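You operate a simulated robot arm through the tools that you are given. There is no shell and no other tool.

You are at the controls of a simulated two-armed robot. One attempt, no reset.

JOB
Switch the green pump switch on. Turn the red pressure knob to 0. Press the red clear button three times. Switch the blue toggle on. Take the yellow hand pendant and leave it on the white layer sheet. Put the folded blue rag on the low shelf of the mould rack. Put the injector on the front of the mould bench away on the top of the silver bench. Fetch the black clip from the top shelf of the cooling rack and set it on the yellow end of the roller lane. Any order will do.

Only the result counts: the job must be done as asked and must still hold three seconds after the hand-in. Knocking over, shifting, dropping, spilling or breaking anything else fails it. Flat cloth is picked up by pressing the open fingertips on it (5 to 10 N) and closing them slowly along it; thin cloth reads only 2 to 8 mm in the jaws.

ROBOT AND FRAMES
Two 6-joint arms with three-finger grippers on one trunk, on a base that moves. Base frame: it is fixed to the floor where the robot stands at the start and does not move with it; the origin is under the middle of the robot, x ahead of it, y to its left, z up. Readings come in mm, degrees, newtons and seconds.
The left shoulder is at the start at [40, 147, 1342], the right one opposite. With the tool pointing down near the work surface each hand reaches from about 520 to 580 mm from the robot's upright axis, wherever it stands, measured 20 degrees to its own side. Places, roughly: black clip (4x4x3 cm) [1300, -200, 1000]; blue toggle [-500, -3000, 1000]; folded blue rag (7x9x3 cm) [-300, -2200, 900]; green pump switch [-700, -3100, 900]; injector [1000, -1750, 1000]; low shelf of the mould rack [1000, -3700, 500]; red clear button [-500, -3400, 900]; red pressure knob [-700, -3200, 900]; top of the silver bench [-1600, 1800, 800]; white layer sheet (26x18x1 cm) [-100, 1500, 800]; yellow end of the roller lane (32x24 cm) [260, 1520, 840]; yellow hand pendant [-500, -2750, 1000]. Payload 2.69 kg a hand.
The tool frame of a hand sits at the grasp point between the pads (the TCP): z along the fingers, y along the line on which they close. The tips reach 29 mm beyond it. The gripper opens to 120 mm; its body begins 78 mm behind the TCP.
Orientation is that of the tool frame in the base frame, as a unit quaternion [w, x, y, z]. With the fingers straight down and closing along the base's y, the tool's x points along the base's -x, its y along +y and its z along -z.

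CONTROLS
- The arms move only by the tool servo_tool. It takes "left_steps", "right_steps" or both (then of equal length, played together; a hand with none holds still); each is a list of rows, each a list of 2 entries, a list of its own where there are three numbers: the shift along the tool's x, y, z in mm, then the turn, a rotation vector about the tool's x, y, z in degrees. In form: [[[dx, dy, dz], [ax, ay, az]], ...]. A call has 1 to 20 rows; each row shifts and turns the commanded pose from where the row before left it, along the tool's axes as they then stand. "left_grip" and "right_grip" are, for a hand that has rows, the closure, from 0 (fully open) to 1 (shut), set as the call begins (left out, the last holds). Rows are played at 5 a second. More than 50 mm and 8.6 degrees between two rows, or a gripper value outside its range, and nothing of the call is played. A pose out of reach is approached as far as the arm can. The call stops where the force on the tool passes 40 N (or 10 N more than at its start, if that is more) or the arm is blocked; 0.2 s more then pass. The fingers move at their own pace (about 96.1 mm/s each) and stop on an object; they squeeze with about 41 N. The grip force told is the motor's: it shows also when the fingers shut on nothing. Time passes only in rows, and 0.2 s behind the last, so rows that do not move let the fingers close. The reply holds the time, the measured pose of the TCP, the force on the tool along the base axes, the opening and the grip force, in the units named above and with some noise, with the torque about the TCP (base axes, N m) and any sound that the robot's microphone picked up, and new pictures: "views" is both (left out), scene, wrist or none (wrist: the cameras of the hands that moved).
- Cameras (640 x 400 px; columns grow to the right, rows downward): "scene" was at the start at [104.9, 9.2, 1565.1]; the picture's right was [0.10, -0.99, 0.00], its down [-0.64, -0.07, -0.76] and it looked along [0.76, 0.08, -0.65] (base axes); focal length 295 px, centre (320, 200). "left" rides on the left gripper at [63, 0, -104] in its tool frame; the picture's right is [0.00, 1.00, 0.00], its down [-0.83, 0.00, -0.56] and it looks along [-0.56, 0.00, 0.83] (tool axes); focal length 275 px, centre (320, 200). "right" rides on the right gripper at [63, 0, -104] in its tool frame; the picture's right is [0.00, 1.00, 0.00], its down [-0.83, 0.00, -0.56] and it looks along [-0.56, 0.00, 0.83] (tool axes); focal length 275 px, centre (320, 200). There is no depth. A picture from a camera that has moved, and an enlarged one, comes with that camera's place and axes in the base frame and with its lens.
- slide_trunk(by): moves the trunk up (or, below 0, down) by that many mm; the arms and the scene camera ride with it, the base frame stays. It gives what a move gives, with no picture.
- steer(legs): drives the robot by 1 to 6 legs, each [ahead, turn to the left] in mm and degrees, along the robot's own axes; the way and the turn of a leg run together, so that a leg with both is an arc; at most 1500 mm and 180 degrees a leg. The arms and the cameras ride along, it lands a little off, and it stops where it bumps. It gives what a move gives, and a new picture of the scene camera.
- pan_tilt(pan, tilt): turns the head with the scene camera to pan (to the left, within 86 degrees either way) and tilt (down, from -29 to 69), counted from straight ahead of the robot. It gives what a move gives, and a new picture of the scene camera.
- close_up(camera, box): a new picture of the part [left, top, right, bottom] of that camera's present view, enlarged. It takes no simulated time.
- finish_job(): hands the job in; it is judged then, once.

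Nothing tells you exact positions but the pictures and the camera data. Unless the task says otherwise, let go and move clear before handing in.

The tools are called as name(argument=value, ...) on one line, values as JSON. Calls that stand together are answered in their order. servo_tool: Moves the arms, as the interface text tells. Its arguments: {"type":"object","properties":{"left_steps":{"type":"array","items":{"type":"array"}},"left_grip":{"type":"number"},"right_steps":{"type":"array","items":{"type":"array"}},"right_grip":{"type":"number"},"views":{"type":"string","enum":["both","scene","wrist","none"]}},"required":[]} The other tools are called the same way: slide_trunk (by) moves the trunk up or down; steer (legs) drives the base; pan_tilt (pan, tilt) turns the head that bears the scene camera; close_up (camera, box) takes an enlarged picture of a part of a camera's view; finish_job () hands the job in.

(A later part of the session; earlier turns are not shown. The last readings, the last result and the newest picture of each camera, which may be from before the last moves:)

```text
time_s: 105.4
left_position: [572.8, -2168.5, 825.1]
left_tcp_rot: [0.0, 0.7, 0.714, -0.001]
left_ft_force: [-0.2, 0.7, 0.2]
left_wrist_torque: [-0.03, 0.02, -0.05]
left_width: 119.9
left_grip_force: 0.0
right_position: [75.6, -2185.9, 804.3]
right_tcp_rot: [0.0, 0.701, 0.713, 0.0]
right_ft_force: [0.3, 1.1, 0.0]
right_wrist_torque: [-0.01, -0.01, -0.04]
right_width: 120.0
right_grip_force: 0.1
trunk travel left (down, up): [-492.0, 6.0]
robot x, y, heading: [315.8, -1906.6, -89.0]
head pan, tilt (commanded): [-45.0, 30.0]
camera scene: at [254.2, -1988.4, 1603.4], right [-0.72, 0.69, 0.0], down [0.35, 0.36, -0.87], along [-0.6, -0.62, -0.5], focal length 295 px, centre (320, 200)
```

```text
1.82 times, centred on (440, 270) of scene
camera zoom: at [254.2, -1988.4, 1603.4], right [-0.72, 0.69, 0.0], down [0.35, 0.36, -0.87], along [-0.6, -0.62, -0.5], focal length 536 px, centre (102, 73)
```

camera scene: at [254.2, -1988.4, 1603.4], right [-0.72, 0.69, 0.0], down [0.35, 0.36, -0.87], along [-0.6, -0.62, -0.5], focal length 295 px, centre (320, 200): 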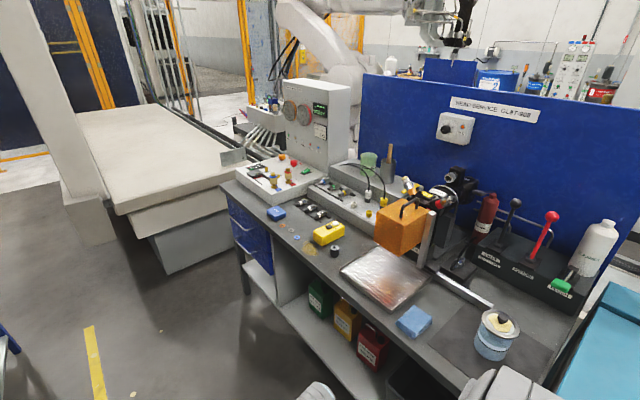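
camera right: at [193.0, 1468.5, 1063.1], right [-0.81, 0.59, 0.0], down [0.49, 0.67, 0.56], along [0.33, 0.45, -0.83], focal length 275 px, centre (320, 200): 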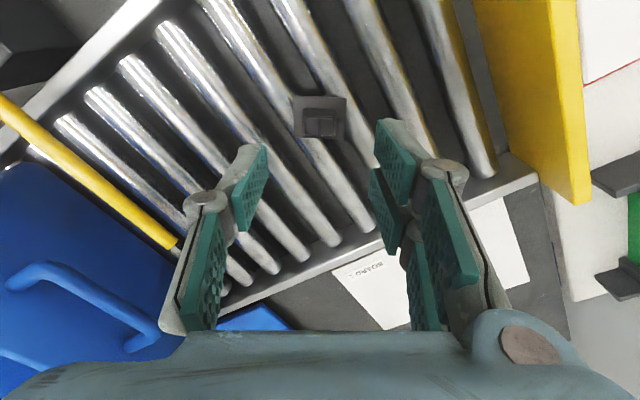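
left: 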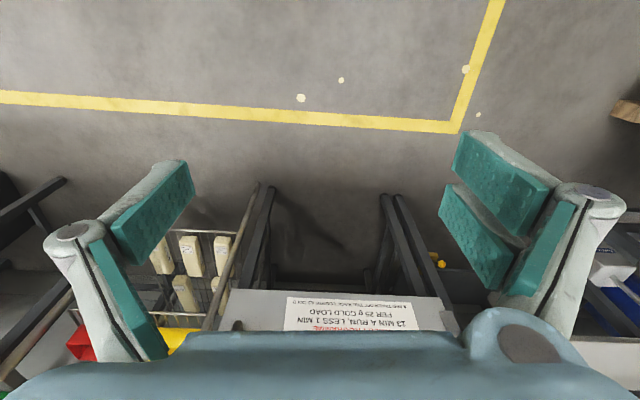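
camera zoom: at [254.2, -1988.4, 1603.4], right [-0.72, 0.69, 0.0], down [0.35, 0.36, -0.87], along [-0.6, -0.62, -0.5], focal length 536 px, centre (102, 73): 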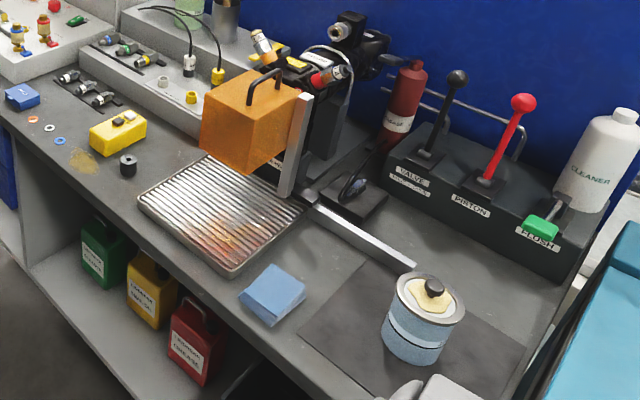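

I identify: green rocker ≈(-690,-3080), red knob ≈(-714,-3210), keypad ≈(-500,-3340), blue toggle ≈(-466,-3025), yellow pendant ≈(-433,-2650), rag ≈(-307,-2197). I drive on and face the panel for a better look.

steer(legs=[[1150, 0], [0, -91]])

pan_tilt(pan=0, tilt=30)

```text
time_s: 115.2
left_position: [67.0, -3306.6, 824.6]
left_tcp_rot: [0.001, 1.0, -0.002, 0.0]
left_ft_force: [0.8, -0.5, -0.2]
left_wrist_torque: [-0.01, 0.02, 0.01]
left_width: 120.0
left_grip_force: 0.0
right_position: [60.2, -2809.0, 806.5]
right_tcp_rot: [0.001, 1.0, -0.003, -0.002]
right_ft_force: [-0.5, 0.1, -0.8]
right_wrist_torque: [0.0, -0.01, 0.02]
right_width: 119.9
right_grip_force: 0.0
trunk travel left (down, up): [-492.0, 6.0]
robot x, y, heading: [339.8, -3058.9, 179.7]
head pan, tilt (commanded): [-45.0, 30.0]
camera scene: at [254.9, -2991.8, 1603.4], right [0.71, 0.7, 0.0], down [0.35, -0.36, -0.87], along [-0.61, 0.62, -0.5], focal length 295 px, centre (320, 200)
```

scene: 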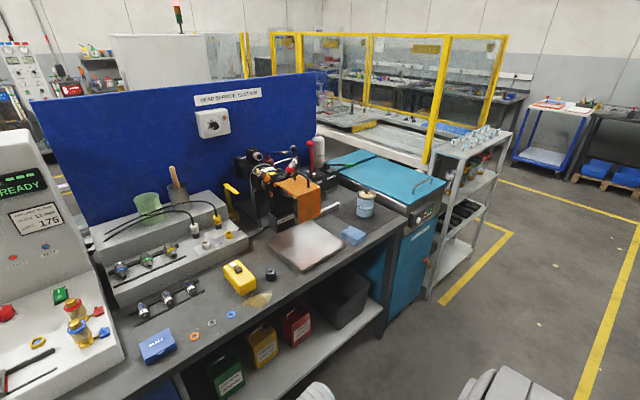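

```text
time_s: 116.3
left_position: [66.9, -3307.0, 824.4]
left_tcp_rot: [0.0, 1.0, -0.002, 0.0]
left_ft_force: [-0.1, -0.2, 0.7]
left_wrist_torque: [-0.01, -0.01, 0.01]
left_width: 119.9
left_grip_force: 0.1
right_position: [60.2, -2809.0, 805.4]
right_tcp_rot: [0.0, 1.0, -0.005, -0.001]
right_ft_force: [-0.2, 0.3, -0.1]
right_wrist_torque: [-0.01, 0.02, 0.02]
right_width: 119.9
right_grip_force: 0.0
trunk travel left (down, up): [-492.0, 6.0]
robot x, y, heading: [336.1, -3055.8, 179.6]
head pan, tilt (commanded): [0.0, 30.0]
camera scene: at [228.1, -3055.3, 1603.3], right [0.01, 1.0, 0.0], down [0.5, 0.0, -0.87], along [-0.87, 0.01, -0.5], focal length 295 px, centre (320, 200)
```

scene: 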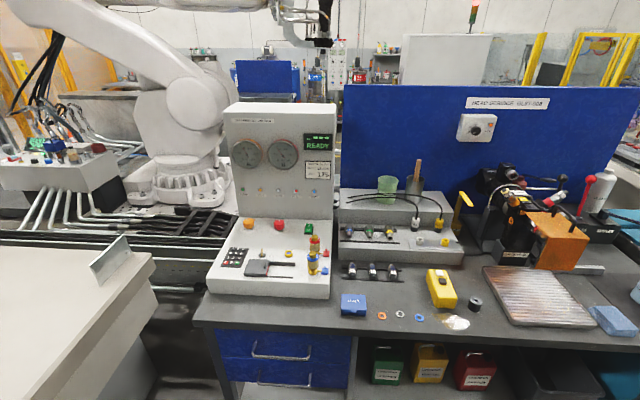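

close_up(camera="scene", box=[200, 190, 350, 310])

close_up(camera="scene", box=[215, 205, 285, 255])

close_up(camera="scene", box=[270, 210, 340, 290])

close_up(camera="scene", box=[220, 100, 340, 200])

```text
3.33 times, centred on (275, 250) of scene
camera zoom: at [228.1, -3055.3, 1603.3], right [0.01, 1.0, 0.0], down [0.5, 0.0, -0.87], along [-0.87, 0.01, -0.5], focal length 984 px, centre (470, 33)
```

zoom: 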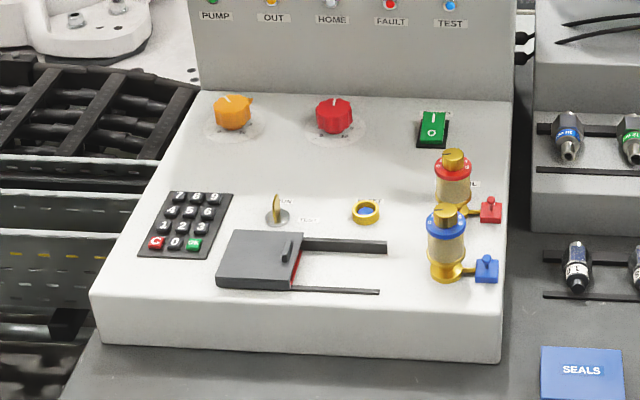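

```text
8.00 times, centred on (250, 230) of scene
camera zoom: at [228.1, -3055.3, 1603.3], right [0.01, 1.0, 0.0], down [0.5, 0.0, -0.87], along [-0.87, 0.01, -0.5], focal length 2361 px, centre (880, -40)
```

zoom: 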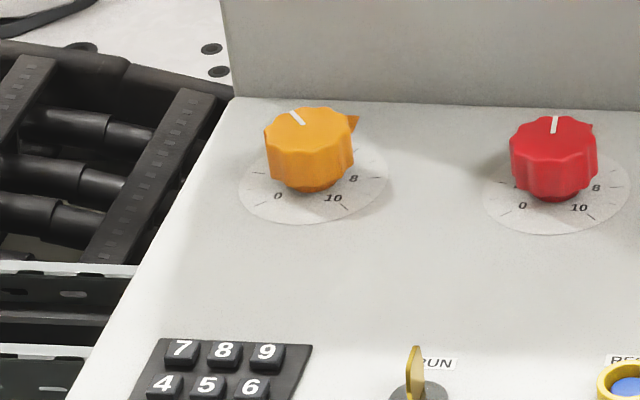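

```text
5.00 times, centred on (305, 250) of scene
camera zoom: at [228.1, -3055.3, 1603.3], right [0.01, 1.0, 0.0], down [0.5, 0.0, -0.87], along [-0.87, 0.01, -0.5], focal length 1476 px, centre (395, -50)
```

zoom: 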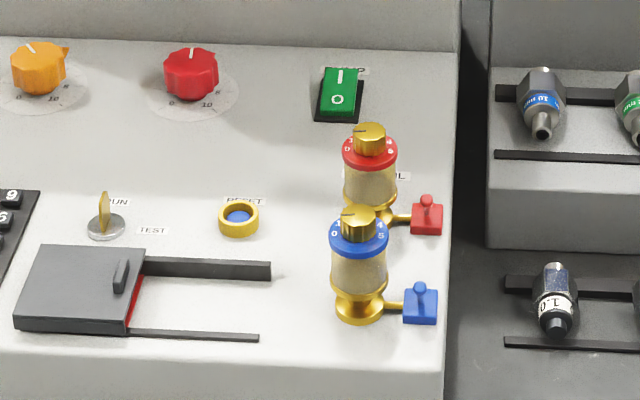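

```text
4.00 times, centred on (280, 150) of scene
camera zoom: at [228.1, -3055.3, 1603.3], right [0.01, 1.0, 0.0], down [0.5, 0.0, -0.87], along [-0.87, 0.01, -0.5], focal length 1180 px, centre (480, 400)
```

zoom: 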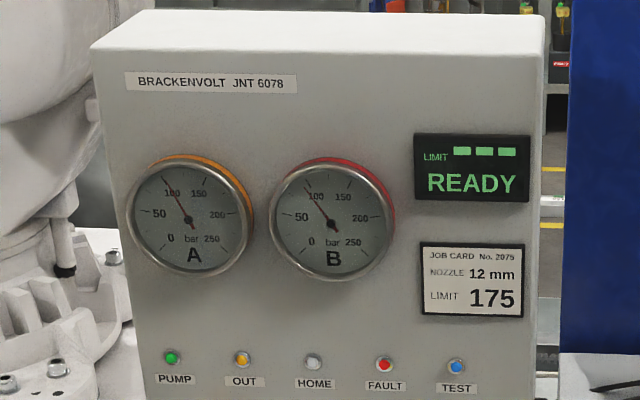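

The panel is now clear: red C key on the keypad ≈(-513,-3360,935), red knob ≈(-708,-3204,962), green rocker ≈(-698,-3091,943), blue toggle ≈(-472,-3034,943). To know how close I may drive, I turn the right wrist around to look back at my own base.

servo_tool(right_steps=[[[0, 0, 0], [0, 0, 8.5]], [[0, 0, 0], [0, 0, 8.5]], [[0, 0, 0], [0, 0, 8.5]], [[0, 0, 0], [0, 0, 8.5]], [[0, 0, 0], [0, 0, 8.5]], [[0, 0, 0], [0, 0, 8.5]], [[0, 0, 0], [0, 0, 8.5]], [[0, 0, 0], [0, 0, 8.5]], [[0, 0, 0], [0, 0, 8.5]], [[0, 0, 0], [0, 0, 8.5]], [[0, 0, 0], [0, 0, 8.5]], [[0, 0, 0], [0, 0, 8.5]], [[0, 0, 0], [0, 0, 8.5]], [[0, 0, 0], [0, 0, 8.5]], [[0, 0, 0], [0, 0, 8.5]], [[0, 0, 0], [0, 0, 8.5]], [[0, 0, 0], [0, 0, 8.5]], [[0, 0, 0], [0, 0, 8.5]]], views="wrist")

```text
time_s: 120.1
left_position: [67.0, -3306.9, 824.6]
left_tcp_rot: [0.001, 1.0, -0.002, 0.0]
left_ft_force: [-0.3, 0.6, 0.1]
left_wrist_torque: [0.02, -0.01, -0.01]
left_width: 120.0
left_grip_force: 0.0
right_position: [59.9, -2807.9, 804.9]
right_tcp_rot: [0.0, -0.228, 0.974, 0.0]
right_ft_force: [-0.7, -0.5, -0.3]
right_wrist_torque: [0.02, -0.05, 0.01]
right_width: 120.1
right_grip_force: 0.1
trunk travel left (down, up): [-492.0, 6.0]
robot x, y, heading: [338.4, -3059.0, 179.8]
head pan, tilt (commanded): [0.0, 30.0]
camera right: at [3.4, -2837.9, 909.4], right [-0.45, 0.89, 0.0], down [0.74, 0.37, 0.56], along [0.5, 0.25, -0.83], focal length 275 px, centre (320, 200)
```

right: 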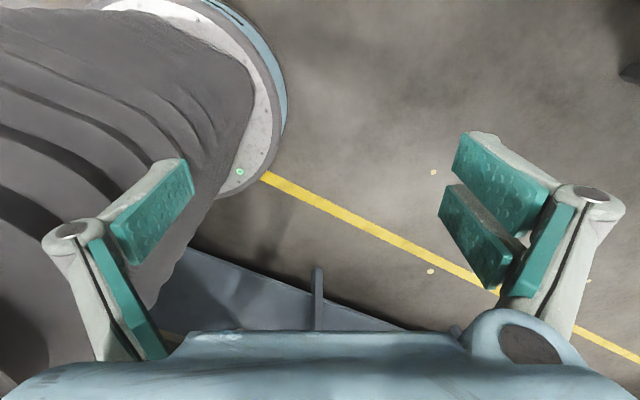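

My base is round with radius ≈255 mm and about 200 mm high. I look down at the bench's underside to see how far the base may go in.

pan_tilt(pan=0, tilt=50)

close_up(camera="left", box=[0, 0, 640, 400])

```text
time_s: 120.9
left_position: [65.5, -3307.2, 825.0]
left_tcp_rot: [0.001, 1.0, -0.003, -0.001]
left_ft_force: [-1.5, -0.4, -0.2]
left_wrist_torque: [0.01, 0.02, 0.0]
left_width: 120.0
left_grip_force: 0.1
right_position: [59.9, -2808.5, 805.3]
right_tcp_rot: [0.0, -0.23, 0.973, 0.0]
right_ft_force: [0.2, 0.1, 0.1]
right_wrist_torque: [-0.02, 0.0, 0.0]
right_width: 119.9
right_grip_force: 0.2
trunk travel left (down, up): [-492.0, 6.0]
robot x, y, heading: [337.8, -3053.5, 179.7]
head pan, tilt (commanded): [0.0, 50.0]
camera scene: at [241.5, -3055.5, 1573.9], right [0.01, 1.0, 0.0], down [0.77, 0.0, -0.64], along [-0.64, 0.0, -0.77], focal length 295 px, centre (320, 200)
```

scene: 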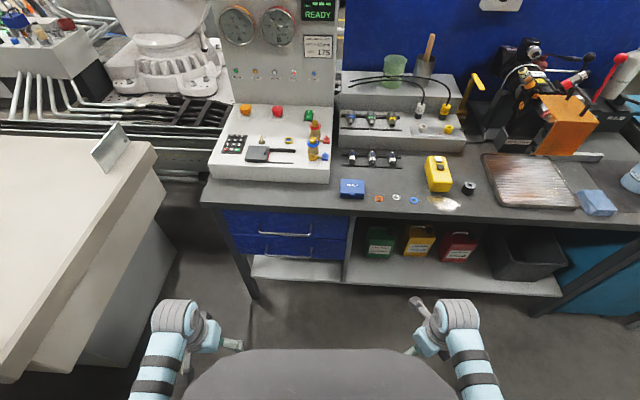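

```text
1.00 times, centred on (320, 200) of left (not enlarged: the box is as wide or as high as the picture)
camera zoom: at [129.6, -3307.5, 930.3], right [-0.01, -1.0, 0.0], down [-0.83, 0.01, 0.56], along [-0.56, 0.0, -0.83], focal length 275 px, centre (320, 200)
```

zoom: 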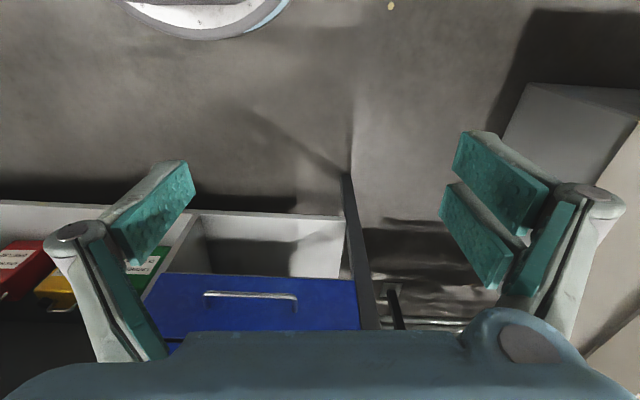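

A lower shelf front at x≈-300 limits my axis to about x ≥ -25. I'll use the left arm for the panel: raise it now, and restore the right wrist; then put the right arm to the side.

servo_tool(left_steps=[[[-25, 0, -12], [0, 0, 0]], [[-25, 0, -12], [0, 0, 0]], [[-30, 0, -20], [0, 0, 0]], [[-30, 0, -20], [0, 0, 0]], [[-30, 0, -20], [0, 0, 0]], [[-25, 0, -25], [0, 0, 0]], [[-25, 0, -25], [0, 0, 0]], [[-25, 0, -25], [0, 0, 0]], [[-20, 0, -28], [0, 0, 0]], [[-20, 0, -28], [0, 0, 0]], [[-20, 0, -28], [0, 0, 0]], [[-4, 2, -32], [0, 0, 0]], [[-4, 2, -32], [0, 0, 0]], [[-4, 2, -32], [0, 0, 0]], [[0, 0, 0], [0, 0, 0]], [[0, 0, 0], [0, 0, 0]], [[0, 0, 0], [0, 0, 0]], [[0, 0, 0], [0, 0, 0]]], right_steps=[[[0, 0, 0], [0, 0, -8.5]], [[0, 0, 0], [0, 0, -8.5]], [[0, 0, 0], [0, 0, -8.5]], [[0, 0, 0], [0, 0, -8.5]], [[0, 0, 0], [0, 0, -8.5]], [[0, 0, 0], [0, 0, -8.5]], [[0, 0, 0], [0, 0, -8.5]], [[0, 0, 0], [0, 0, -8.5]], [[0, 0, 0], [0, 0, -8.5]], [[0, 0, 0], [0, 0, -8.5]], [[0, 0, 0], [0, 0, -8.5]], [[0, 0, 0], [0, 0, -8.5]], [[0, 0, 0], [0, 0, -8.5]], [[0, 0, 0], [0, 0, -8.5]], [[0, 0, 0], [0, 0, -8.5]], [[0, 0, 0], [0, 0, -8.5]], [[0, 0, 0], [0, 0, -8.5]], [[0, 0, 0], [0, 0, -8.5]]], views="none")

servo_tool(right_steps=[[[15, -13, 0], [0, 0, 0]], [[15, -13, 0], [0, 0, 0]], [[15, -13, 0], [0, 0, 0]], [[15, -13, 0], [0, 0, 0]], [[15, -13, 0], [0, 0, 0]], [[15, -13, 0], [0, 0, 0]], [[15, -13, 0], [0, 0, 0]], [[15, -13, 0], [0, 0, 0]], [[15, -13, 0], [0, 0, 0]], [[15, -13, 0], [0, 0, 0]], [[15, -13, 0], [0, 0, 0]], [[12, -9, 0], [0, 0, 0]]], views="scene")

```text
time_s: 124.7
left_position: [-219.5, -3310.2, 1163.0]
left_tcp_rot: [0.001, 1.0, -0.002, 0.0]
left_ft_force: [0.7, 0.3, -1.3]
left_wrist_torque: [-0.01, 0.01, 0.0]
left_width: 119.9
left_grip_force: 0.1
right_position: [60.4, -2808.1, 804.9]
right_tcp_rot: [0.0, 1.0, -0.002, 0.0]
right_ft_force: [-0.9, -0.1, 0.5]
right_wrist_torque: [0.01, -0.04, -0.01]
right_width: 120.0
right_grip_force: 0.0
trunk travel left (down, up): [-492.0, 6.0]
robot x, y, heading: [340.6, -3056.5, 179.7]
head pan, tilt (commanded): [0.0, 50.0]
```

```text
time_s: 127.3
left_position: [-219.1, -3309.4, 1163.6]
left_tcp_rot: [0.001, 1.0, -0.003, -0.001]
left_ft_force: [0.0, 0.1, 1.1]
left_wrist_torque: [0.02, -0.01, 0.01]
left_width: 120.2
left_grip_force: 0.0
right_position: [239.3, -2656.9, 804.7]
right_tcp_rot: [0.001, 1.0, -0.004, 0.0]
right_ft_force: [0.5, -0.3, -0.1]
right_wrist_torque: [0.02, 0.02, 0.01]
right_width: 120.0
right_grip_force: 0.0
trunk travel left (down, up): [-492.0, 6.0]
robot x, y, heading: [336.7, -3055.1, 179.8]
head pan, tilt (commanded): [0.0, 50.0]
camera scene: at [241.8, -3055.1, 1573.8], right [0.01, 1.0, 0.0], down [0.77, 0.0, -0.64], along [-0.64, 0.0, -0.77], focal length 295 px, centre (320, 200)
```

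scene: 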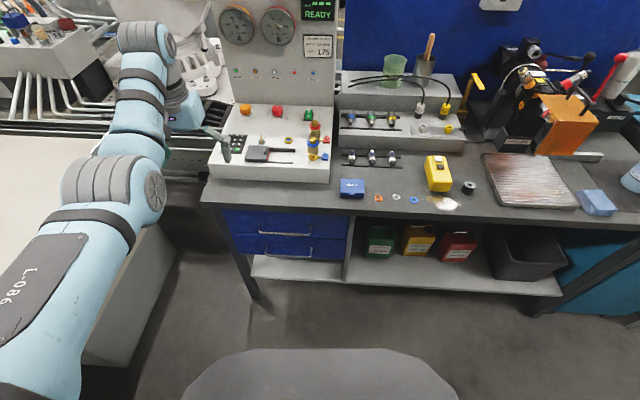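

I drive ahead 300 mm, bringing the left hand high above the panel, for a closer look.

steer(legs=[[300, 0]])

close_up(camera="scene", box=[160, 160, 360, 330])

close_up(camera="left", box=[0, 0, 640, 400])

```text
time_s: 129.3
left_position: [-515.7, -3309.0, 1165.9]
left_tcp_rot: [0.001, 1.0, -0.003, -0.003]
left_ft_force: [0.9, 1.2, 0.7]
left_wrist_torque: [0.01, 0.03, 0.0]
left_width: 120.1
left_grip_force: 0.0
right_position: [-58.5, -2656.0, 804.9]
right_tcp_rot: [0.001, 1.0, -0.003, -0.002]
right_ft_force: [1.2, -0.4, 0.4]
right_wrist_torque: [-0.02, 0.04, 0.04]
right_width: 119.9
right_grip_force: 0.1
trunk travel left (down, up): [-492.0, 6.0]
robot x, y, heading: [39.8, -3056.7, 179.4]
head pan, tilt (commanded): [0.0, 50.0]
camera scene: at [-52.8, -3053.5, 1574.1], right [0.01, 1.0, 0.0], down [0.76, 0.0, -0.64], along [-0.64, 0.0, -0.76], focal length 295 px, centre (320, 200)
```

scene: 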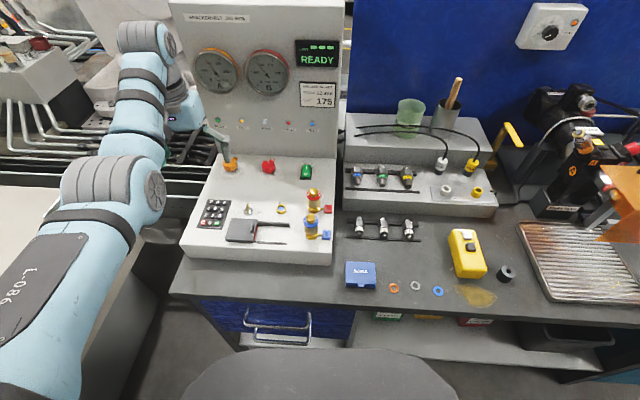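

```text
2.35 times, centred on (260, 245) of scene
camera zoom: at [-52.8, -3053.5, 1574.1], right [0.01, 1.0, 0.0], down [0.76, 0.0, -0.64], along [-0.64, 0.0, -0.76], focal length 694 px, centre (461, 94)
```

zoom: 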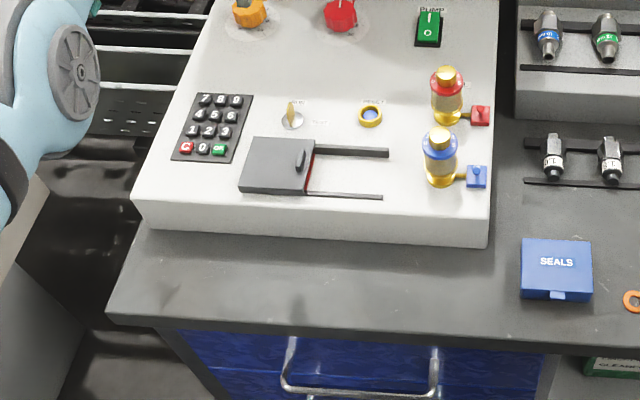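

```text
1.00 times, centred on (320, 200) of left (not enlarged: the box is as wide or as high as the picture)
camera zoom: at [-451.7, -3309.3, 1270.1], right [-0.01, -1.0, 0.0], down [-0.83, 0.01, 0.56], along [-0.56, 0.0, -0.83], focal length 275 px, centre (320, 200)
```

zoom: 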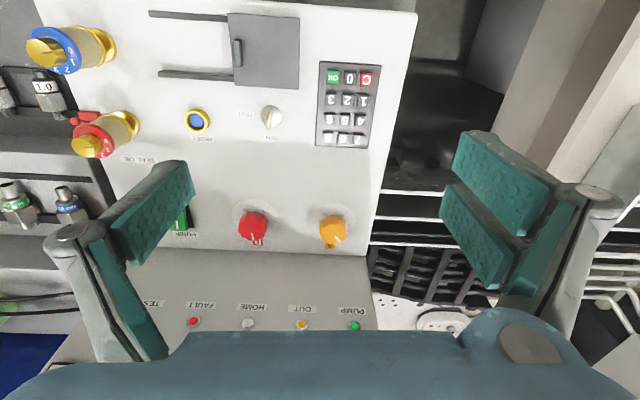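

close_up(camera="scene", box=[295, 180, 345, 245])

close_up(camera="scene", box=[250, 150, 330, 200])

close_up(camera="left", box=[200, 180, 360, 280])

close_up(camera="left", box=[300, 40, 400, 160])

```text
6.15 times, centred on (320, 212) of scene
camera zoom: at [-52.8, -3053.5, 1574.1], right [0.01, 1.0, 0.0], down [0.76, 0.0, -0.64], along [-0.64, 0.0, -0.76], focal length 1816 px, centre (320, 123)
```

zoom: 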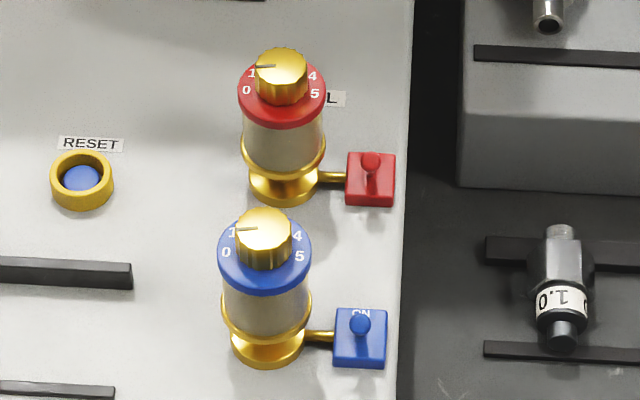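

```text
8.00 times, centred on (290, 175) of scene
camera zoom: at [-52.8, -3053.5, 1574.1], right [0.01, 1.0, 0.0], down [0.76, 0.0, -0.64], along [-0.64, 0.0, -0.76], focal length 2361 px, centre (560, 400)
```

zoom: 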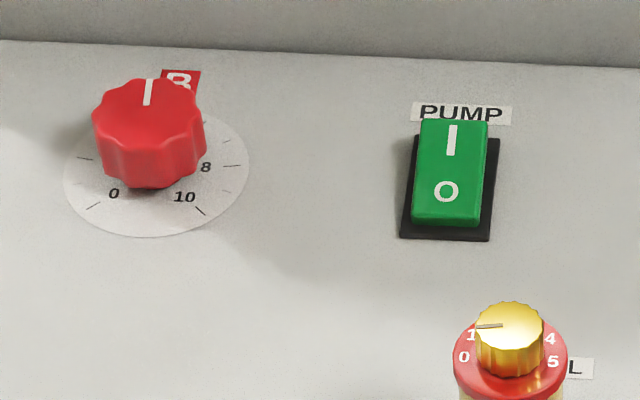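

```text
4.00 times, centred on (280, 230) of left
camera zoom: at [-451.7, -3309.3, 1270.1], right [-0.01, -1.0, 0.0], down [-0.83, 0.01, 0.56], along [-0.56, 0.0, -0.83], focal length 1101 px, centre (480, 80)
```

zoom: 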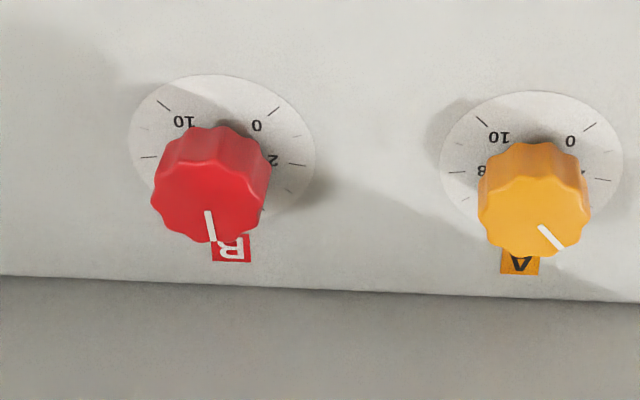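

```text
3.33 times, centred on (350, 100) of left
camera zoom: at [-451.7, -3309.3, 1270.1], right [-0.01, -1.0, 0.0], down [-0.83, 0.01, 0.56], along [-0.56, 0.0, -0.83], focal length 918 px, centre (220, 533)
```

zoom: 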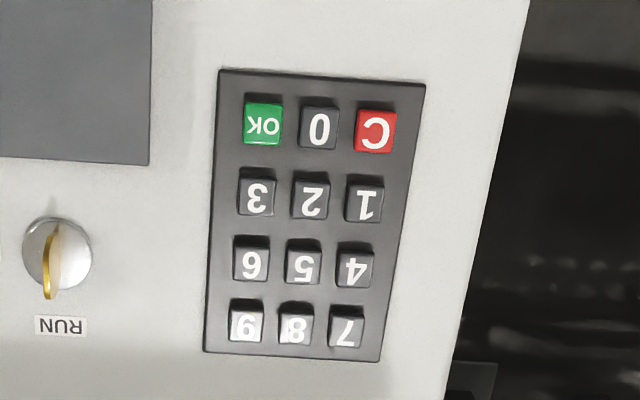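

Now it's clear: the knob points to about 5 (0 lies 135° counter-clockwise), the rocker's far end is "I" (on), the blue lever leans toward me with ON at the far side, and the red C key is at the keypad's near-left corner (-513,-3363). I lower the trunk, narrow the left jaws and tilt so that the thumb tip alone is lowest.

slide_trunk(by=-120)

servo_tool(left_steps=[[[0, 0, 0], [-8.4, 0, 0]], [[0, 0, 0], [-8.3, 0, 0]], [[0, 0, 0], [-8.3, 0, 0]], [[0, 0, 0], [0, 0, 0]]], left_grip=0.667, views="both")

```text
time_s: 130.8
left_position: [-518.0, -3307.1, 1043.8]
left_tcp_rot: [0.0, 1.0, -0.003, 0.0]
left_ft_force: [-0.7, -0.1, -0.2]
left_wrist_torque: [0.01, 0.01, 0.0]
left_width: 120.0
left_grip_force: 0.0
right_position: [-59.8, -2655.0, 684.5]
right_tcp_rot: [0.0, 1.0, -0.003, 0.0]
right_ft_force: [0.4, 0.3, 0.0]
right_wrist_torque: [0.02, 0.02, 0.0]
right_width: 119.8
right_grip_force: 0.0
trunk travel left (down, up): [-372.0, 126.0]
robot x, y, heading: [40.9, -3052.7, 179.5]
head pan, tilt (commanded): [0.0, 50.0]
```

```text
time_s: 131.8
left_position: [-517.8, -3308.5, 1043.0]
left_tcp_rot: [0.217, 0.976, -0.002, -0.001]
left_ft_force: [0.3, 0.0, 0.2]
left_wrist_torque: [-0.02, -0.02, -0.02]
left_width: 40.0
left_grip_force: 0.0
right_position: [-59.8, -2656.6, 684.2]
right_tcp_rot: [0.0, 1.0, -0.003, 0.0]
right_ft_force: [0.8, 0.6, 0.8]
right_wrist_torque: [-0.03, 0.06, 0.0]
right_width: 120.3
right_grip_force: 0.1
trunk travel left (down, up): [-372.0, 126.0]
robot x, y, heading: [40.3, -3054.5, 179.6]
head pan, tilt (commanded): [0.0, 50.0]
camera scene: at [-56.9, -3053.8, 1453.5], right [0.01, 1.0, 0.0], down [0.77, 0.0, -0.64], along [-0.64, 0.0, -0.77], focal length 295 px, centre (320, 200)
camera left: at [-454.7, -3265.1, 1138.5], right [-0.01, -0.91, 0.42], down [-0.83, 0.24, 0.5], along [-0.56, -0.35, -0.75], focal length 275 px, centre (320, 200)
```

scene: 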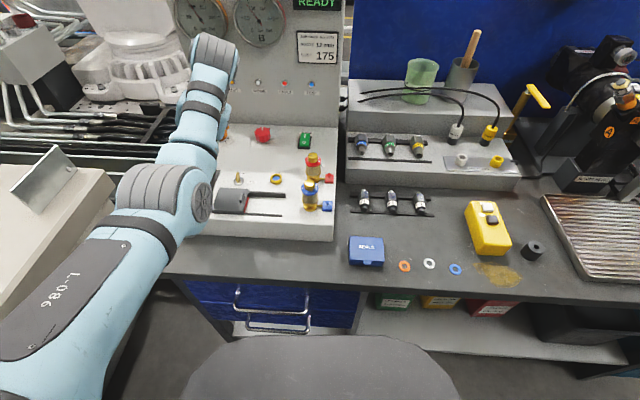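
left: 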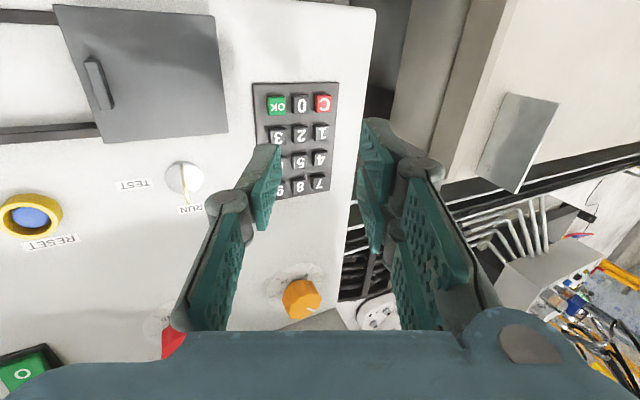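

The thumb tip is visible. I move it to hover about 15 mm above the C key.

servo_tool(left_steps=[[[2.3, 13.9, 23], [0, 0, 0]], [[2.3, 13.9, 23], [0, 0, 0]], [[2.4, 13.9, 23], [0, 0, 0]], [[0, 0, 0], [0, 0, 0]]], views="both")

close_up(camera="left", box=[200, 60, 400, 220])

close_up(camera="scene", box=[170, 130, 300, 240])

```text
time_s: 132.8
left_position: [-510.5, -3374.6, 998.4]
left_tcp_rot: [0.218, 0.976, -0.002, -0.001]
left_ft_force: [0.1, -0.1, -0.2]
left_wrist_torque: [0.02, 0.04, 0.01]
left_width: 40.0
left_grip_force: 0.0
right_position: [-60.7, -2655.9, 683.9]
right_tcp_rot: [0.001, 1.0, -0.004, 0.0]
right_ft_force: [-0.9, -0.4, 0.3]
right_wrist_torque: [-0.04, -0.02, 0.01]
right_width: 120.1
right_grip_force: 0.0
trunk travel left (down, up): [-372.0, 126.0]
robot x, y, heading: [35.9, -3054.4, 179.7]
head pan, tilt (commanded): [0.0, 50.0]
camera scene: at [-56.8, -3053.3, 1453.5], right [0.01, 1.0, 0.0], down [0.77, 0.0, -0.64], along [-0.64, 0.0, -0.77], focal length 295 px, centre (320, 200)
camera left: at [-447.7, -3332.0, 1093.9], right [-0.01, -0.91, 0.42], down [-0.83, 0.24, 0.5], along [-0.56, -0.35, -0.75], focal length 275 px, centre (320, 200)
```

scene: 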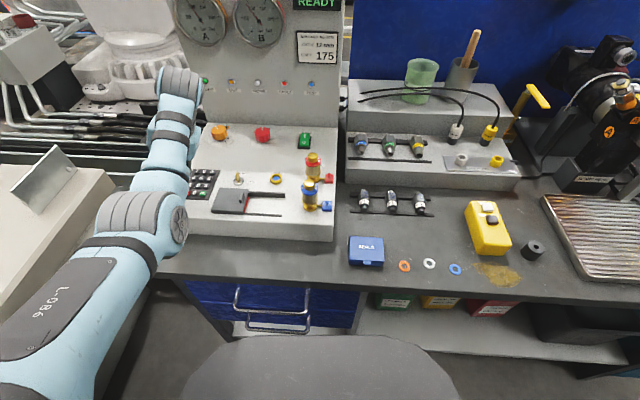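
left: 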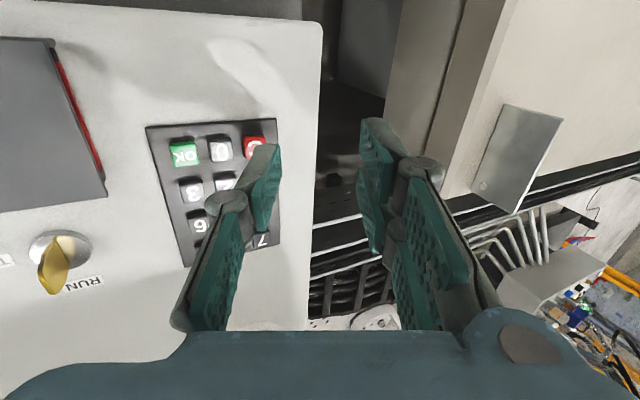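

```text
2.50 times, centred on (300, 140) of left
camera zoom: at [-447.7, -3332.0, 1093.9], right [-0.01, -0.91, 0.42], down [-0.83, 0.24, 0.5], along [-0.56, -0.35, -0.75], focal length 688 px, centre (370, 350)
```

zoom: 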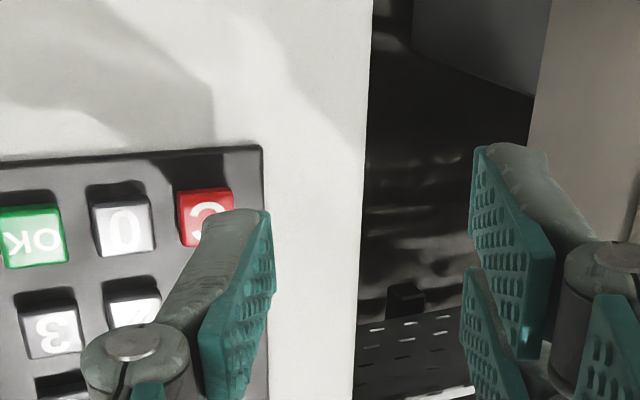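

```text
3.64 times, centred on (235, 185) of scene
camera zoom: at [-56.8, -3053.3, 1453.5], right [0.01, 1.0, 0.0], down [0.77, 0.0, -0.64], along [-0.64, 0.0, -0.77], focal length 1073 px, centre (629, 254)
```

zoom: 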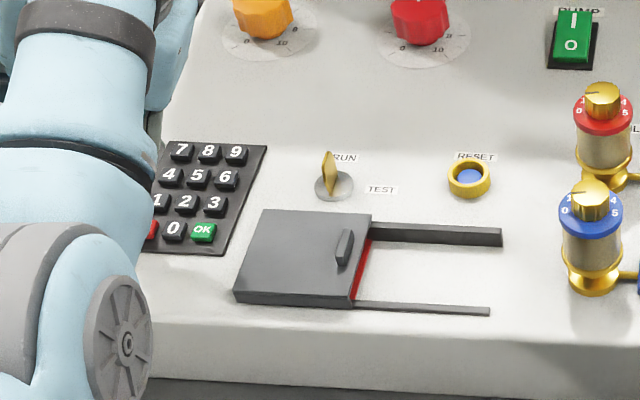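

The thumb tip is over the C key. I lower slowly: 10 mm first, then 2 mm steps watching force and sound.

servo_tool(left_steps=[[[0, 2.7, 1.3], [0, 0, 0]], [[0, -2.1, 4.5], [0, 0, 0]], [[0, -2.1, 4.5], [0, 0, 0]], [[0, 0, 0], [0, 0, 0]]], views="wrist")

close_up(camera="left", box=[200, 80, 340, 190])

```text
time_s: 133.8
left_position: [-511.7, -3377.6, 988.0]
left_tcp_rot: [0.218, 0.976, -0.002, -0.001]
left_ft_force: [0.0, 0.4, -0.2]
left_wrist_torque: [-0.02, 0.0, -0.02]
left_width: 39.8
left_grip_force: 0.0
right_position: [-60.0, -2656.3, 683.9]
right_tcp_rot: [-0.001, 1.0, -0.004, 0.0]
right_ft_force: [0.9, -0.2, -0.1]
right_wrist_torque: [0.0, 0.0, 0.02]
right_width: 120.1
right_grip_force: 0.0
trunk travel left (down, up): [-372.0, 126.0]
robot x, y, heading: [39.2, -3054.7, 179.7]
head pan, tilt (commanded): [0.0, 50.0]
camera left: at [-447.7, -3335.2, 1083.8], right [-0.01, -0.91, 0.42], down [-0.83, 0.24, 0.5], along [-0.56, -0.35, -0.75], focal length 275 px, centre (320, 200)
```

left: 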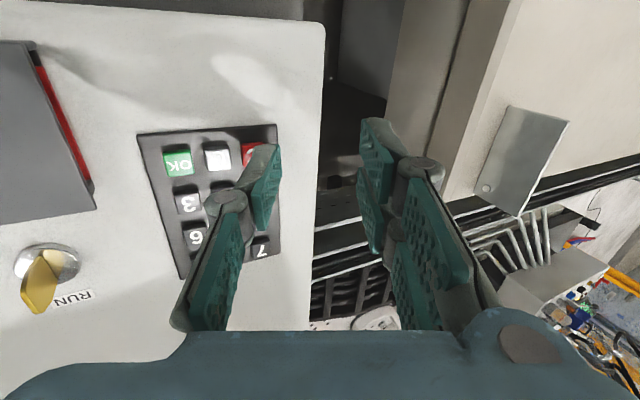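

```text
3.64 times, centred on (270, 135) of left
camera zoom: at [-447.7, -3335.2, 1083.8], right [-0.01, -0.91, 0.42], down [-0.83, 0.24, 0.5], along [-0.56, -0.35, -0.75], focal length 1001 px, centre (502, 436)
```

zoom: 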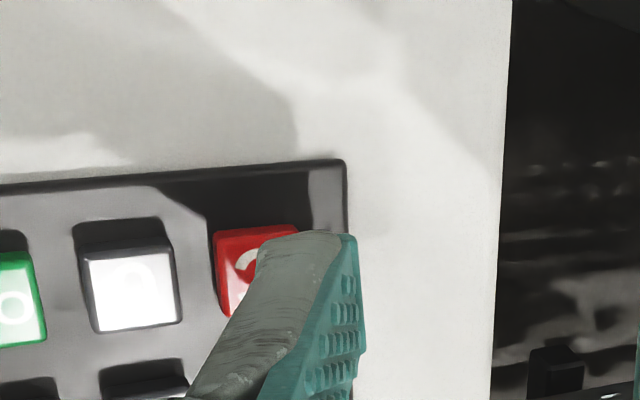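

servo_tool(left_steps=[[[0, -1.3, 2.7], [0, 0, 0]], [[0, 0, 0], [0, 0, 0]]], views="none")

servo_tool(left_steps=[[[0, -0.85, 1.8], [0, 0, 0]], [[0, 0, 0], [0, 0, 0]]], views="none")

servo_tool(left_steps=[[[0, -0.85, 1.8], [0, 0, 0]], [[0, 0, 0], [0, 0, 0]]], views="wrist")

```text
time_s: 134.4
left_position: [-511.8, -3376.7, 984.0]
left_tcp_rot: [0.216, 0.976, -0.002, -0.001]
left_ft_force: [-0.4, -0.6, 0.2]
left_wrist_torque: [-0.01, 0.02, -0.02]
left_width: 40.2
left_grip_force: 0.1
right_position: [-60.3, -2657.0, 684.6]
right_tcp_rot: [0.0, 1.0, -0.004, 0.0]
right_ft_force: [-0.1, 0.2, 0.0]
right_wrist_torque: [0.01, 0.0, 0.02]
right_width: 119.9
right_grip_force: 0.1
trunk travel left (down, up): [-372.0, 126.0]
robot x, y, heading: [39.9, -3057.1, 179.7]
head pan, tilt (commanded): [0.0, 50.0]
```

```text
time_s: 135.0
left_position: [-511.1, -3378.4, 983.6]
left_tcp_rot: [0.217, 0.976, -0.002, -0.001]
left_ft_force: [-0.2, -0.2, -0.7]
left_wrist_torque: [-0.02, -0.04, -0.05]
left_width: 40.2
left_grip_force: 0.1
right_position: [-59.2, -2656.7, 684.7]
right_tcp_rot: [0.0, 1.0, -0.004, 0.0]
right_ft_force: [-0.2, 0.8, -0.1]
right_wrist_torque: [-0.01, 0.0, -0.01]
right_width: 119.9
right_grip_force: 0.1
trunk travel left (down, up): [-372.0, 126.0]
robot x, y, heading: [37.7, -3054.7, 179.9]
head pan, tilt (commanded): [0.0, 50.0]
```

```text
time_s: 135.6
left_position: [-511.9, -3378.6, 980.9]
left_tcp_rot: [0.218, 0.976, -0.003, 0.0]
left_ft_force: [0.2, -0.8, -0.2]
left_wrist_torque: [0.0, 0.02, -0.01]
left_width: 40.2
left_grip_force: 0.0
right_position: [-59.2, -2657.2, 684.5]
right_tcp_rot: [0.0, 1.0, -0.003, -0.001]
right_ft_force: [0.2, 0.4, 0.8]
right_wrist_torque: [0.01, 0.0, -0.01]
right_width: 120.1
right_grip_force: 0.0
trunk travel left (down, up): [-372.0, 126.0]
robot x, y, heading: [42.0, -3054.5, 180.0]
head pan, tilt (commanded): [0.0, 50.0]
camera left: at [-447.9, -3335.4, 1077.1], right [-0.01, -0.91, 0.42], down [-0.83, 0.24, 0.5], along [-0.56, -0.35, -0.75], focal length 275 px, centre (320, 200)
```

left: 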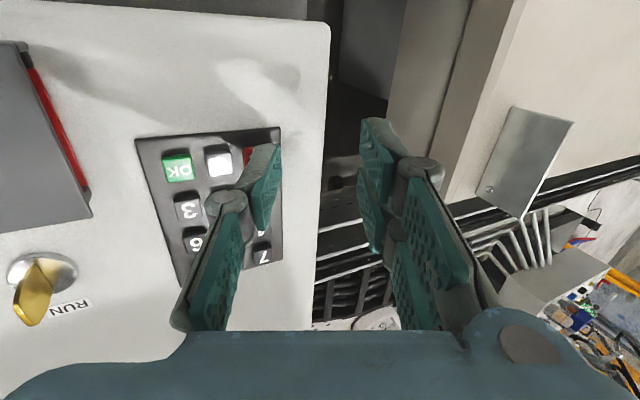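

servo_tool(left_steps=[[[0, -0.85, 1.8], [0, 0, 0]], [[0, 0, 0], [0, 0, 0]]], views="none")

servo_tool(left_steps=[[[0, -0.85, 1.8], [0, 0, 0]], [[0, 0, 0], [0, 0, 0]]], views="none")

servo_tool(left_steps=[[[0, -0.85, 1.8], [0, 0, 0]], [[0, 0, 0], [0, 0, 0]]], views="wrist")

```text
time_s: 136.2
left_position: [-511.5, -3378.4, 979.8]
left_tcp_rot: [0.217, 0.976, -0.002, -0.001]
left_ft_force: [0.5, -0.4, 0.6]
left_wrist_torque: [-0.01, 0.01, 0.0]
left_width: 39.9
left_grip_force: 0.1
right_position: [-60.3, -2655.9, 684.4]
right_tcp_rot: [0.0, 1.0, -0.004, 0.0]
right_ft_force: [0.1, 0.2, -0.1]
right_wrist_torque: [0.0, 0.01, -0.02]
right_width: 119.9
right_grip_force: 0.1
trunk travel left (down, up): [-372.0, 126.0]
robot x, y, heading: [38.7, -3056.1, 179.5]
head pan, tilt (commanded): [0.0, 50.0]
```

```text
time_s: 136.8
left_position: [-511.6, -3378.6, 977.0]
left_tcp_rot: [0.218, 0.976, -0.003, 0.0]
left_ft_force: [0.2, -0.5, 0.4]
left_wrist_torque: [0.0, 0.01, -0.01]
left_width: 40.2
left_grip_force: 0.1
right_position: [-59.8, -2656.3, 685.4]
right_tcp_rot: [0.001, 1.0, -0.004, 0.0]
right_ft_force: [0.3, 0.0, 0.3]
right_wrist_torque: [0.05, 0.01, 0.01]
right_width: 119.9
right_grip_force: 0.2
trunk travel left (down, up): [-372.0, 126.0]
robot x, y, heading: [36.2, -3051.8, 179.5]
head pan, tilt (commanded): [0.0, 50.0]
```

```text
time_s: 137.4
left_position: [-512.1, -3379.0, 975.2]
left_tcp_rot: [0.217, 0.976, -0.002, -0.001]
left_ft_force: [0.3, -0.5, 0.4]
left_wrist_torque: [0.02, -0.01, 0.01]
left_width: 39.8
left_grip_force: 0.0
right_position: [-59.0, -2656.2, 685.4]
right_tcp_rot: [0.001, 1.0, -0.003, -0.001]
right_ft_force: [0.0, 0.5, 0.2]
right_wrist_torque: [0.02, -0.02, -0.01]
right_width: 119.9
right_grip_force: 0.0
trunk travel left (down, up): [-372.0, 126.0]
robot x, y, heading: [38.9, -3054.4, 179.8]
head pan, tilt (commanded): [0.0, 50.0]
camera left: at [-447.9, -3335.4, 1071.0], right [-0.01, -0.91, 0.42], down [-0.83, 0.24, 0.5], along [-0.56, -0.35, -0.75], focal length 275 px, centre (320, 200)
```

left: 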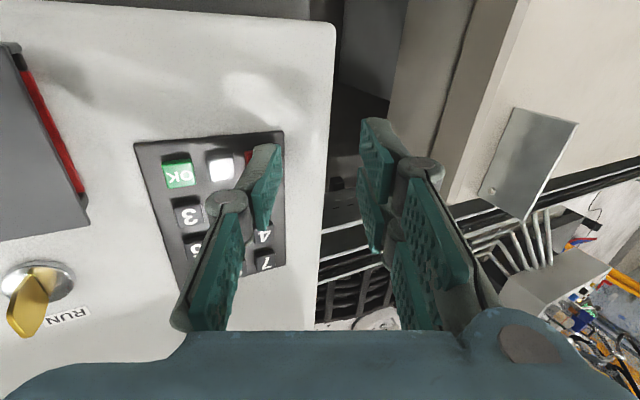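

close_up(camera="left", box=[210, 100, 320, 190])

```text
4.44 times, centred on (265, 145) of left
camera zoom: at [-447.9, -3335.4, 1071.0], right [-0.01, -0.91, 0.42], down [-0.83, 0.24, 0.5], along [-0.56, -0.35, -0.75], focal length 1224 px, centre (564, 444)
```

zoom: 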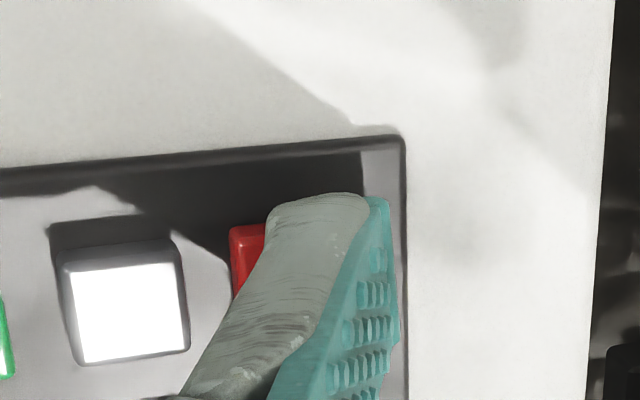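

servo_tool(left_steps=[[[0, -0.85, 1.8], [0, 0, 0]], [[0, 0, 0], [0, 0, 0]]], views="none")

servo_tool(left_steps=[[[0, -0.85, 1.8], [0, 0, 0]], [[0, 0, 0], [0, 0, 0]]], views="none")

close_up(camera="left", box=[210, 100, 320, 190])

```text
time_s: 138.0
left_position: [-511.7, -3378.0, 972.8]
left_tcp_rot: [0.218, 0.976, -0.002, -0.002]
left_ft_force: [-0.6, 0.1, 2.7]
left_wrist_torque: [0.0, 0.01, -0.02]
left_width: 39.7
left_grip_force: 0.0
right_position: [-59.5, -2655.3, 685.1]
right_tcp_rot: [0.001, 1.0, -0.003, 0.0]
right_ft_force: [0.9, -0.6, 1.0]
right_wrist_torque: [0.0, -0.01, -0.02]
right_width: 120.1
right_grip_force: 0.1
trunk travel left (down, up): [-372.0, 126.0]
robot x, y, heading: [38.3, -3054.2, 179.8]
head pan, tilt (commanded): [0.0, 50.0]
heard: click
```

```text
time_s: 138.6
left_position: [-511.0, -3377.8, 972.0]
left_tcp_rot: [0.218, 0.976, -0.002, -0.001]
left_ft_force: [-0.7, 1.2, 3.7]
left_wrist_torque: [0.13, 0.04, -0.01]
left_width: 39.7
left_grip_force: 0.0
right_position: [-58.6, -2655.3, 685.0]
right_tcp_rot: [0.001, 1.0, -0.004, -0.001]
right_ft_force: [-0.3, -0.5, 0.2]
right_wrist_torque: [-0.04, -0.03, 0.01]
right_width: 120.0
right_grip_force: 0.0
trunk travel left (down, up): [-372.0, 126.0]
robot x, y, heading: [39.4, -3054.6, 179.7]
head pan, tilt (commanded): [0.0, 50.0]
```

```text
4.44 times, centred on (265, 145) of left
camera zoom: at [-447.9, -3334.9, 1067.7], right [-0.01, -0.91, 0.42], down [-0.83, 0.24, 0.5], along [-0.56, -0.35, -0.75], focal length 1224 px, centre (564, 444)
```

zoom: 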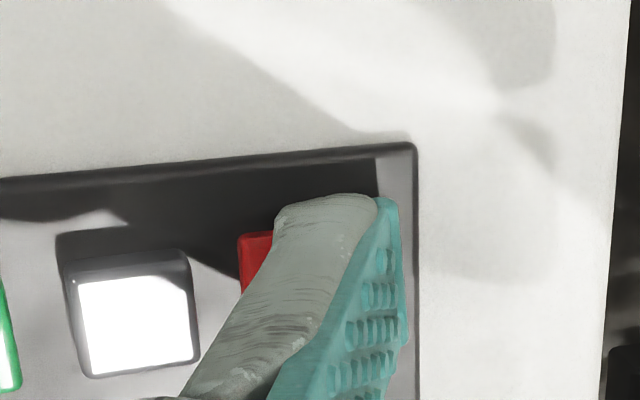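

A click was heard: press one. I release by rising 8 mm.

servo_tool(left_steps=[[[0, 1.7, -3.6], [0, 0, 0]], [[0, 1.7, -3.6], [0, 0, 0]], [[0, 0, 0], [0, 0, 0]]], views="both")

close_up(camera="scene", box=[170, 0, 350, 130])

```text
time_s: 139.4
left_position: [-511.1, -3379.1, 980.0]
left_tcp_rot: [0.218, 0.976, -0.002, -0.001]
left_ft_force: [-0.4, 0.8, 0.7]
left_wrist_torque: [0.02, 0.0, 0.01]
left_width: 39.9
left_grip_force: 0.0
right_position: [-59.4, -2655.3, 683.8]
right_tcp_rot: [0.001, 1.0, -0.003, 0.0]
right_ft_force: [-0.3, -0.2, 0.3]
right_wrist_torque: [-0.03, 0.03, -0.01]
right_width: 120.1
right_grip_force: 0.1
trunk travel left (down, up): [-372.0, 126.0]
robot x, y, heading: [37.7, -3053.2, 179.7]
head pan, tilt (commanded): [0.0, 50.0]
camera scene: at [-56.8, -3053.5, 1453.5], right [0.01, 1.0, 0.0], down [0.77, 0.0, -0.64], along [-0.64, 0.0, -0.77], focal length 295 px, centre (320, 200)
camera left: at [-448.2, -3335.9, 1075.3], right [-0.01, -0.91, 0.42], down [-0.83, 0.24, 0.5], along [-0.56, -0.35, -0.75], focal length 275 px, centre (320, 200)
```

scene: 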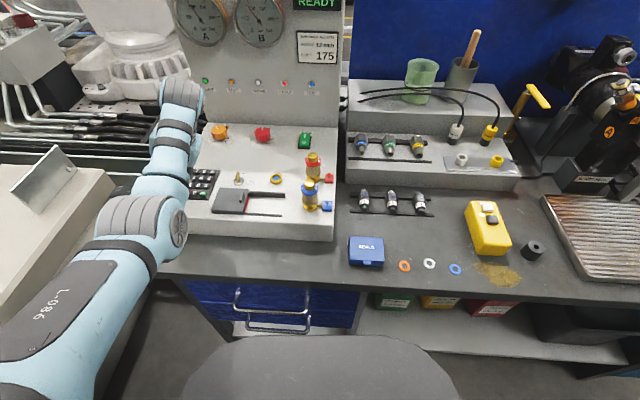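
left: 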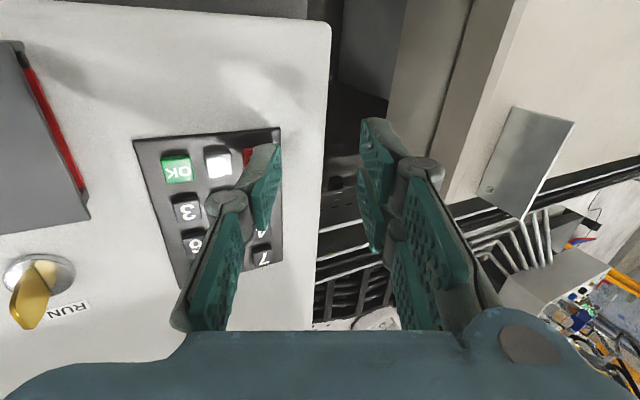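

```text
3.08 times, centred on (260, 65) of scene
camera zoom: at [-56.8, -3053.5, 1453.5], right [0.01, 1.0, 0.0], down [0.77, 0.0, -0.64], along [-0.64, 0.0, -0.77], focal length 908 px, centre (505, 615)
```

zoom: 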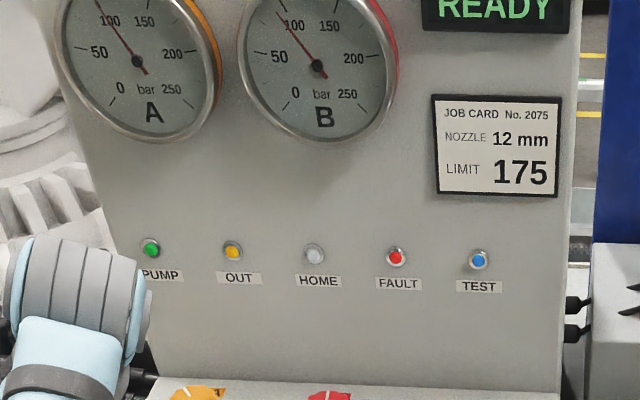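

servo_tool(left_steps=[[[0, -1.27, 2.7], [0, 0, 0]], [[0, -1.27, 2.7], [0, 0, 0]], [[0, -0.85, 1.8], [0, 0, 0]], [[0, 0, 0], [0, 0, 0]]], views="none")

servo_tool(left_steps=[[[0, 1.7, -3.6], [0, 0, 0]], [[0, 1.7, -3.6], [0, 0, 0]], [[0, 0, 0], [0, 0, 0]]], views="none")

```text
time_s: 140.4
left_position: [-512.6, -3377.6, 972.9]
left_tcp_rot: [0.217, 0.976, -0.003, -0.001]
left_ft_force: [-1.3, 1.0, 3.7]
left_wrist_torque: [0.08, 0.02, 0.0]
left_width: 40.0
left_grip_force: 0.0
right_position: [-59.0, -2656.2, 685.1]
right_tcp_rot: [0.0, 1.0, -0.004, -0.001]
right_ft_force: [0.1, -0.5, -0.4]
right_wrist_torque: [0.02, -0.02, -0.03]
right_width: 120.3
right_grip_force: 0.1
trunk travel left (down, up): [-372.0, 126.0]
robot x, y, heading: [41.4, -3053.9, 179.7]
head pan, tilt (commanded): [0.0, 50.0]
heard: click
```

```text
time_s: 141.2
left_position: [-512.0, -3377.4, 978.3]
left_tcp_rot: [0.217, 0.976, -0.002, -0.001]
left_ft_force: [0.6, -0.7, -0.1]
left_wrist_torque: [-0.03, 0.03, 0.0]
left_width: 39.9
left_grip_force: 0.0
right_position: [-59.8, -2656.9, 684.0]
right_tcp_rot: [0.001, 1.0, -0.004, 0.0]
right_ft_force: [0.6, 0.2, 0.5]
right_wrist_torque: [-0.02, 0.01, -0.01]
right_width: 120.1
right_grip_force: 0.1
trunk travel left (down, up): [-372.0, 126.0]
robot x, y, heading: [41.4, -3055.7, 179.7]
head pan, tilt (commanded): [0.0, 50.0]
```

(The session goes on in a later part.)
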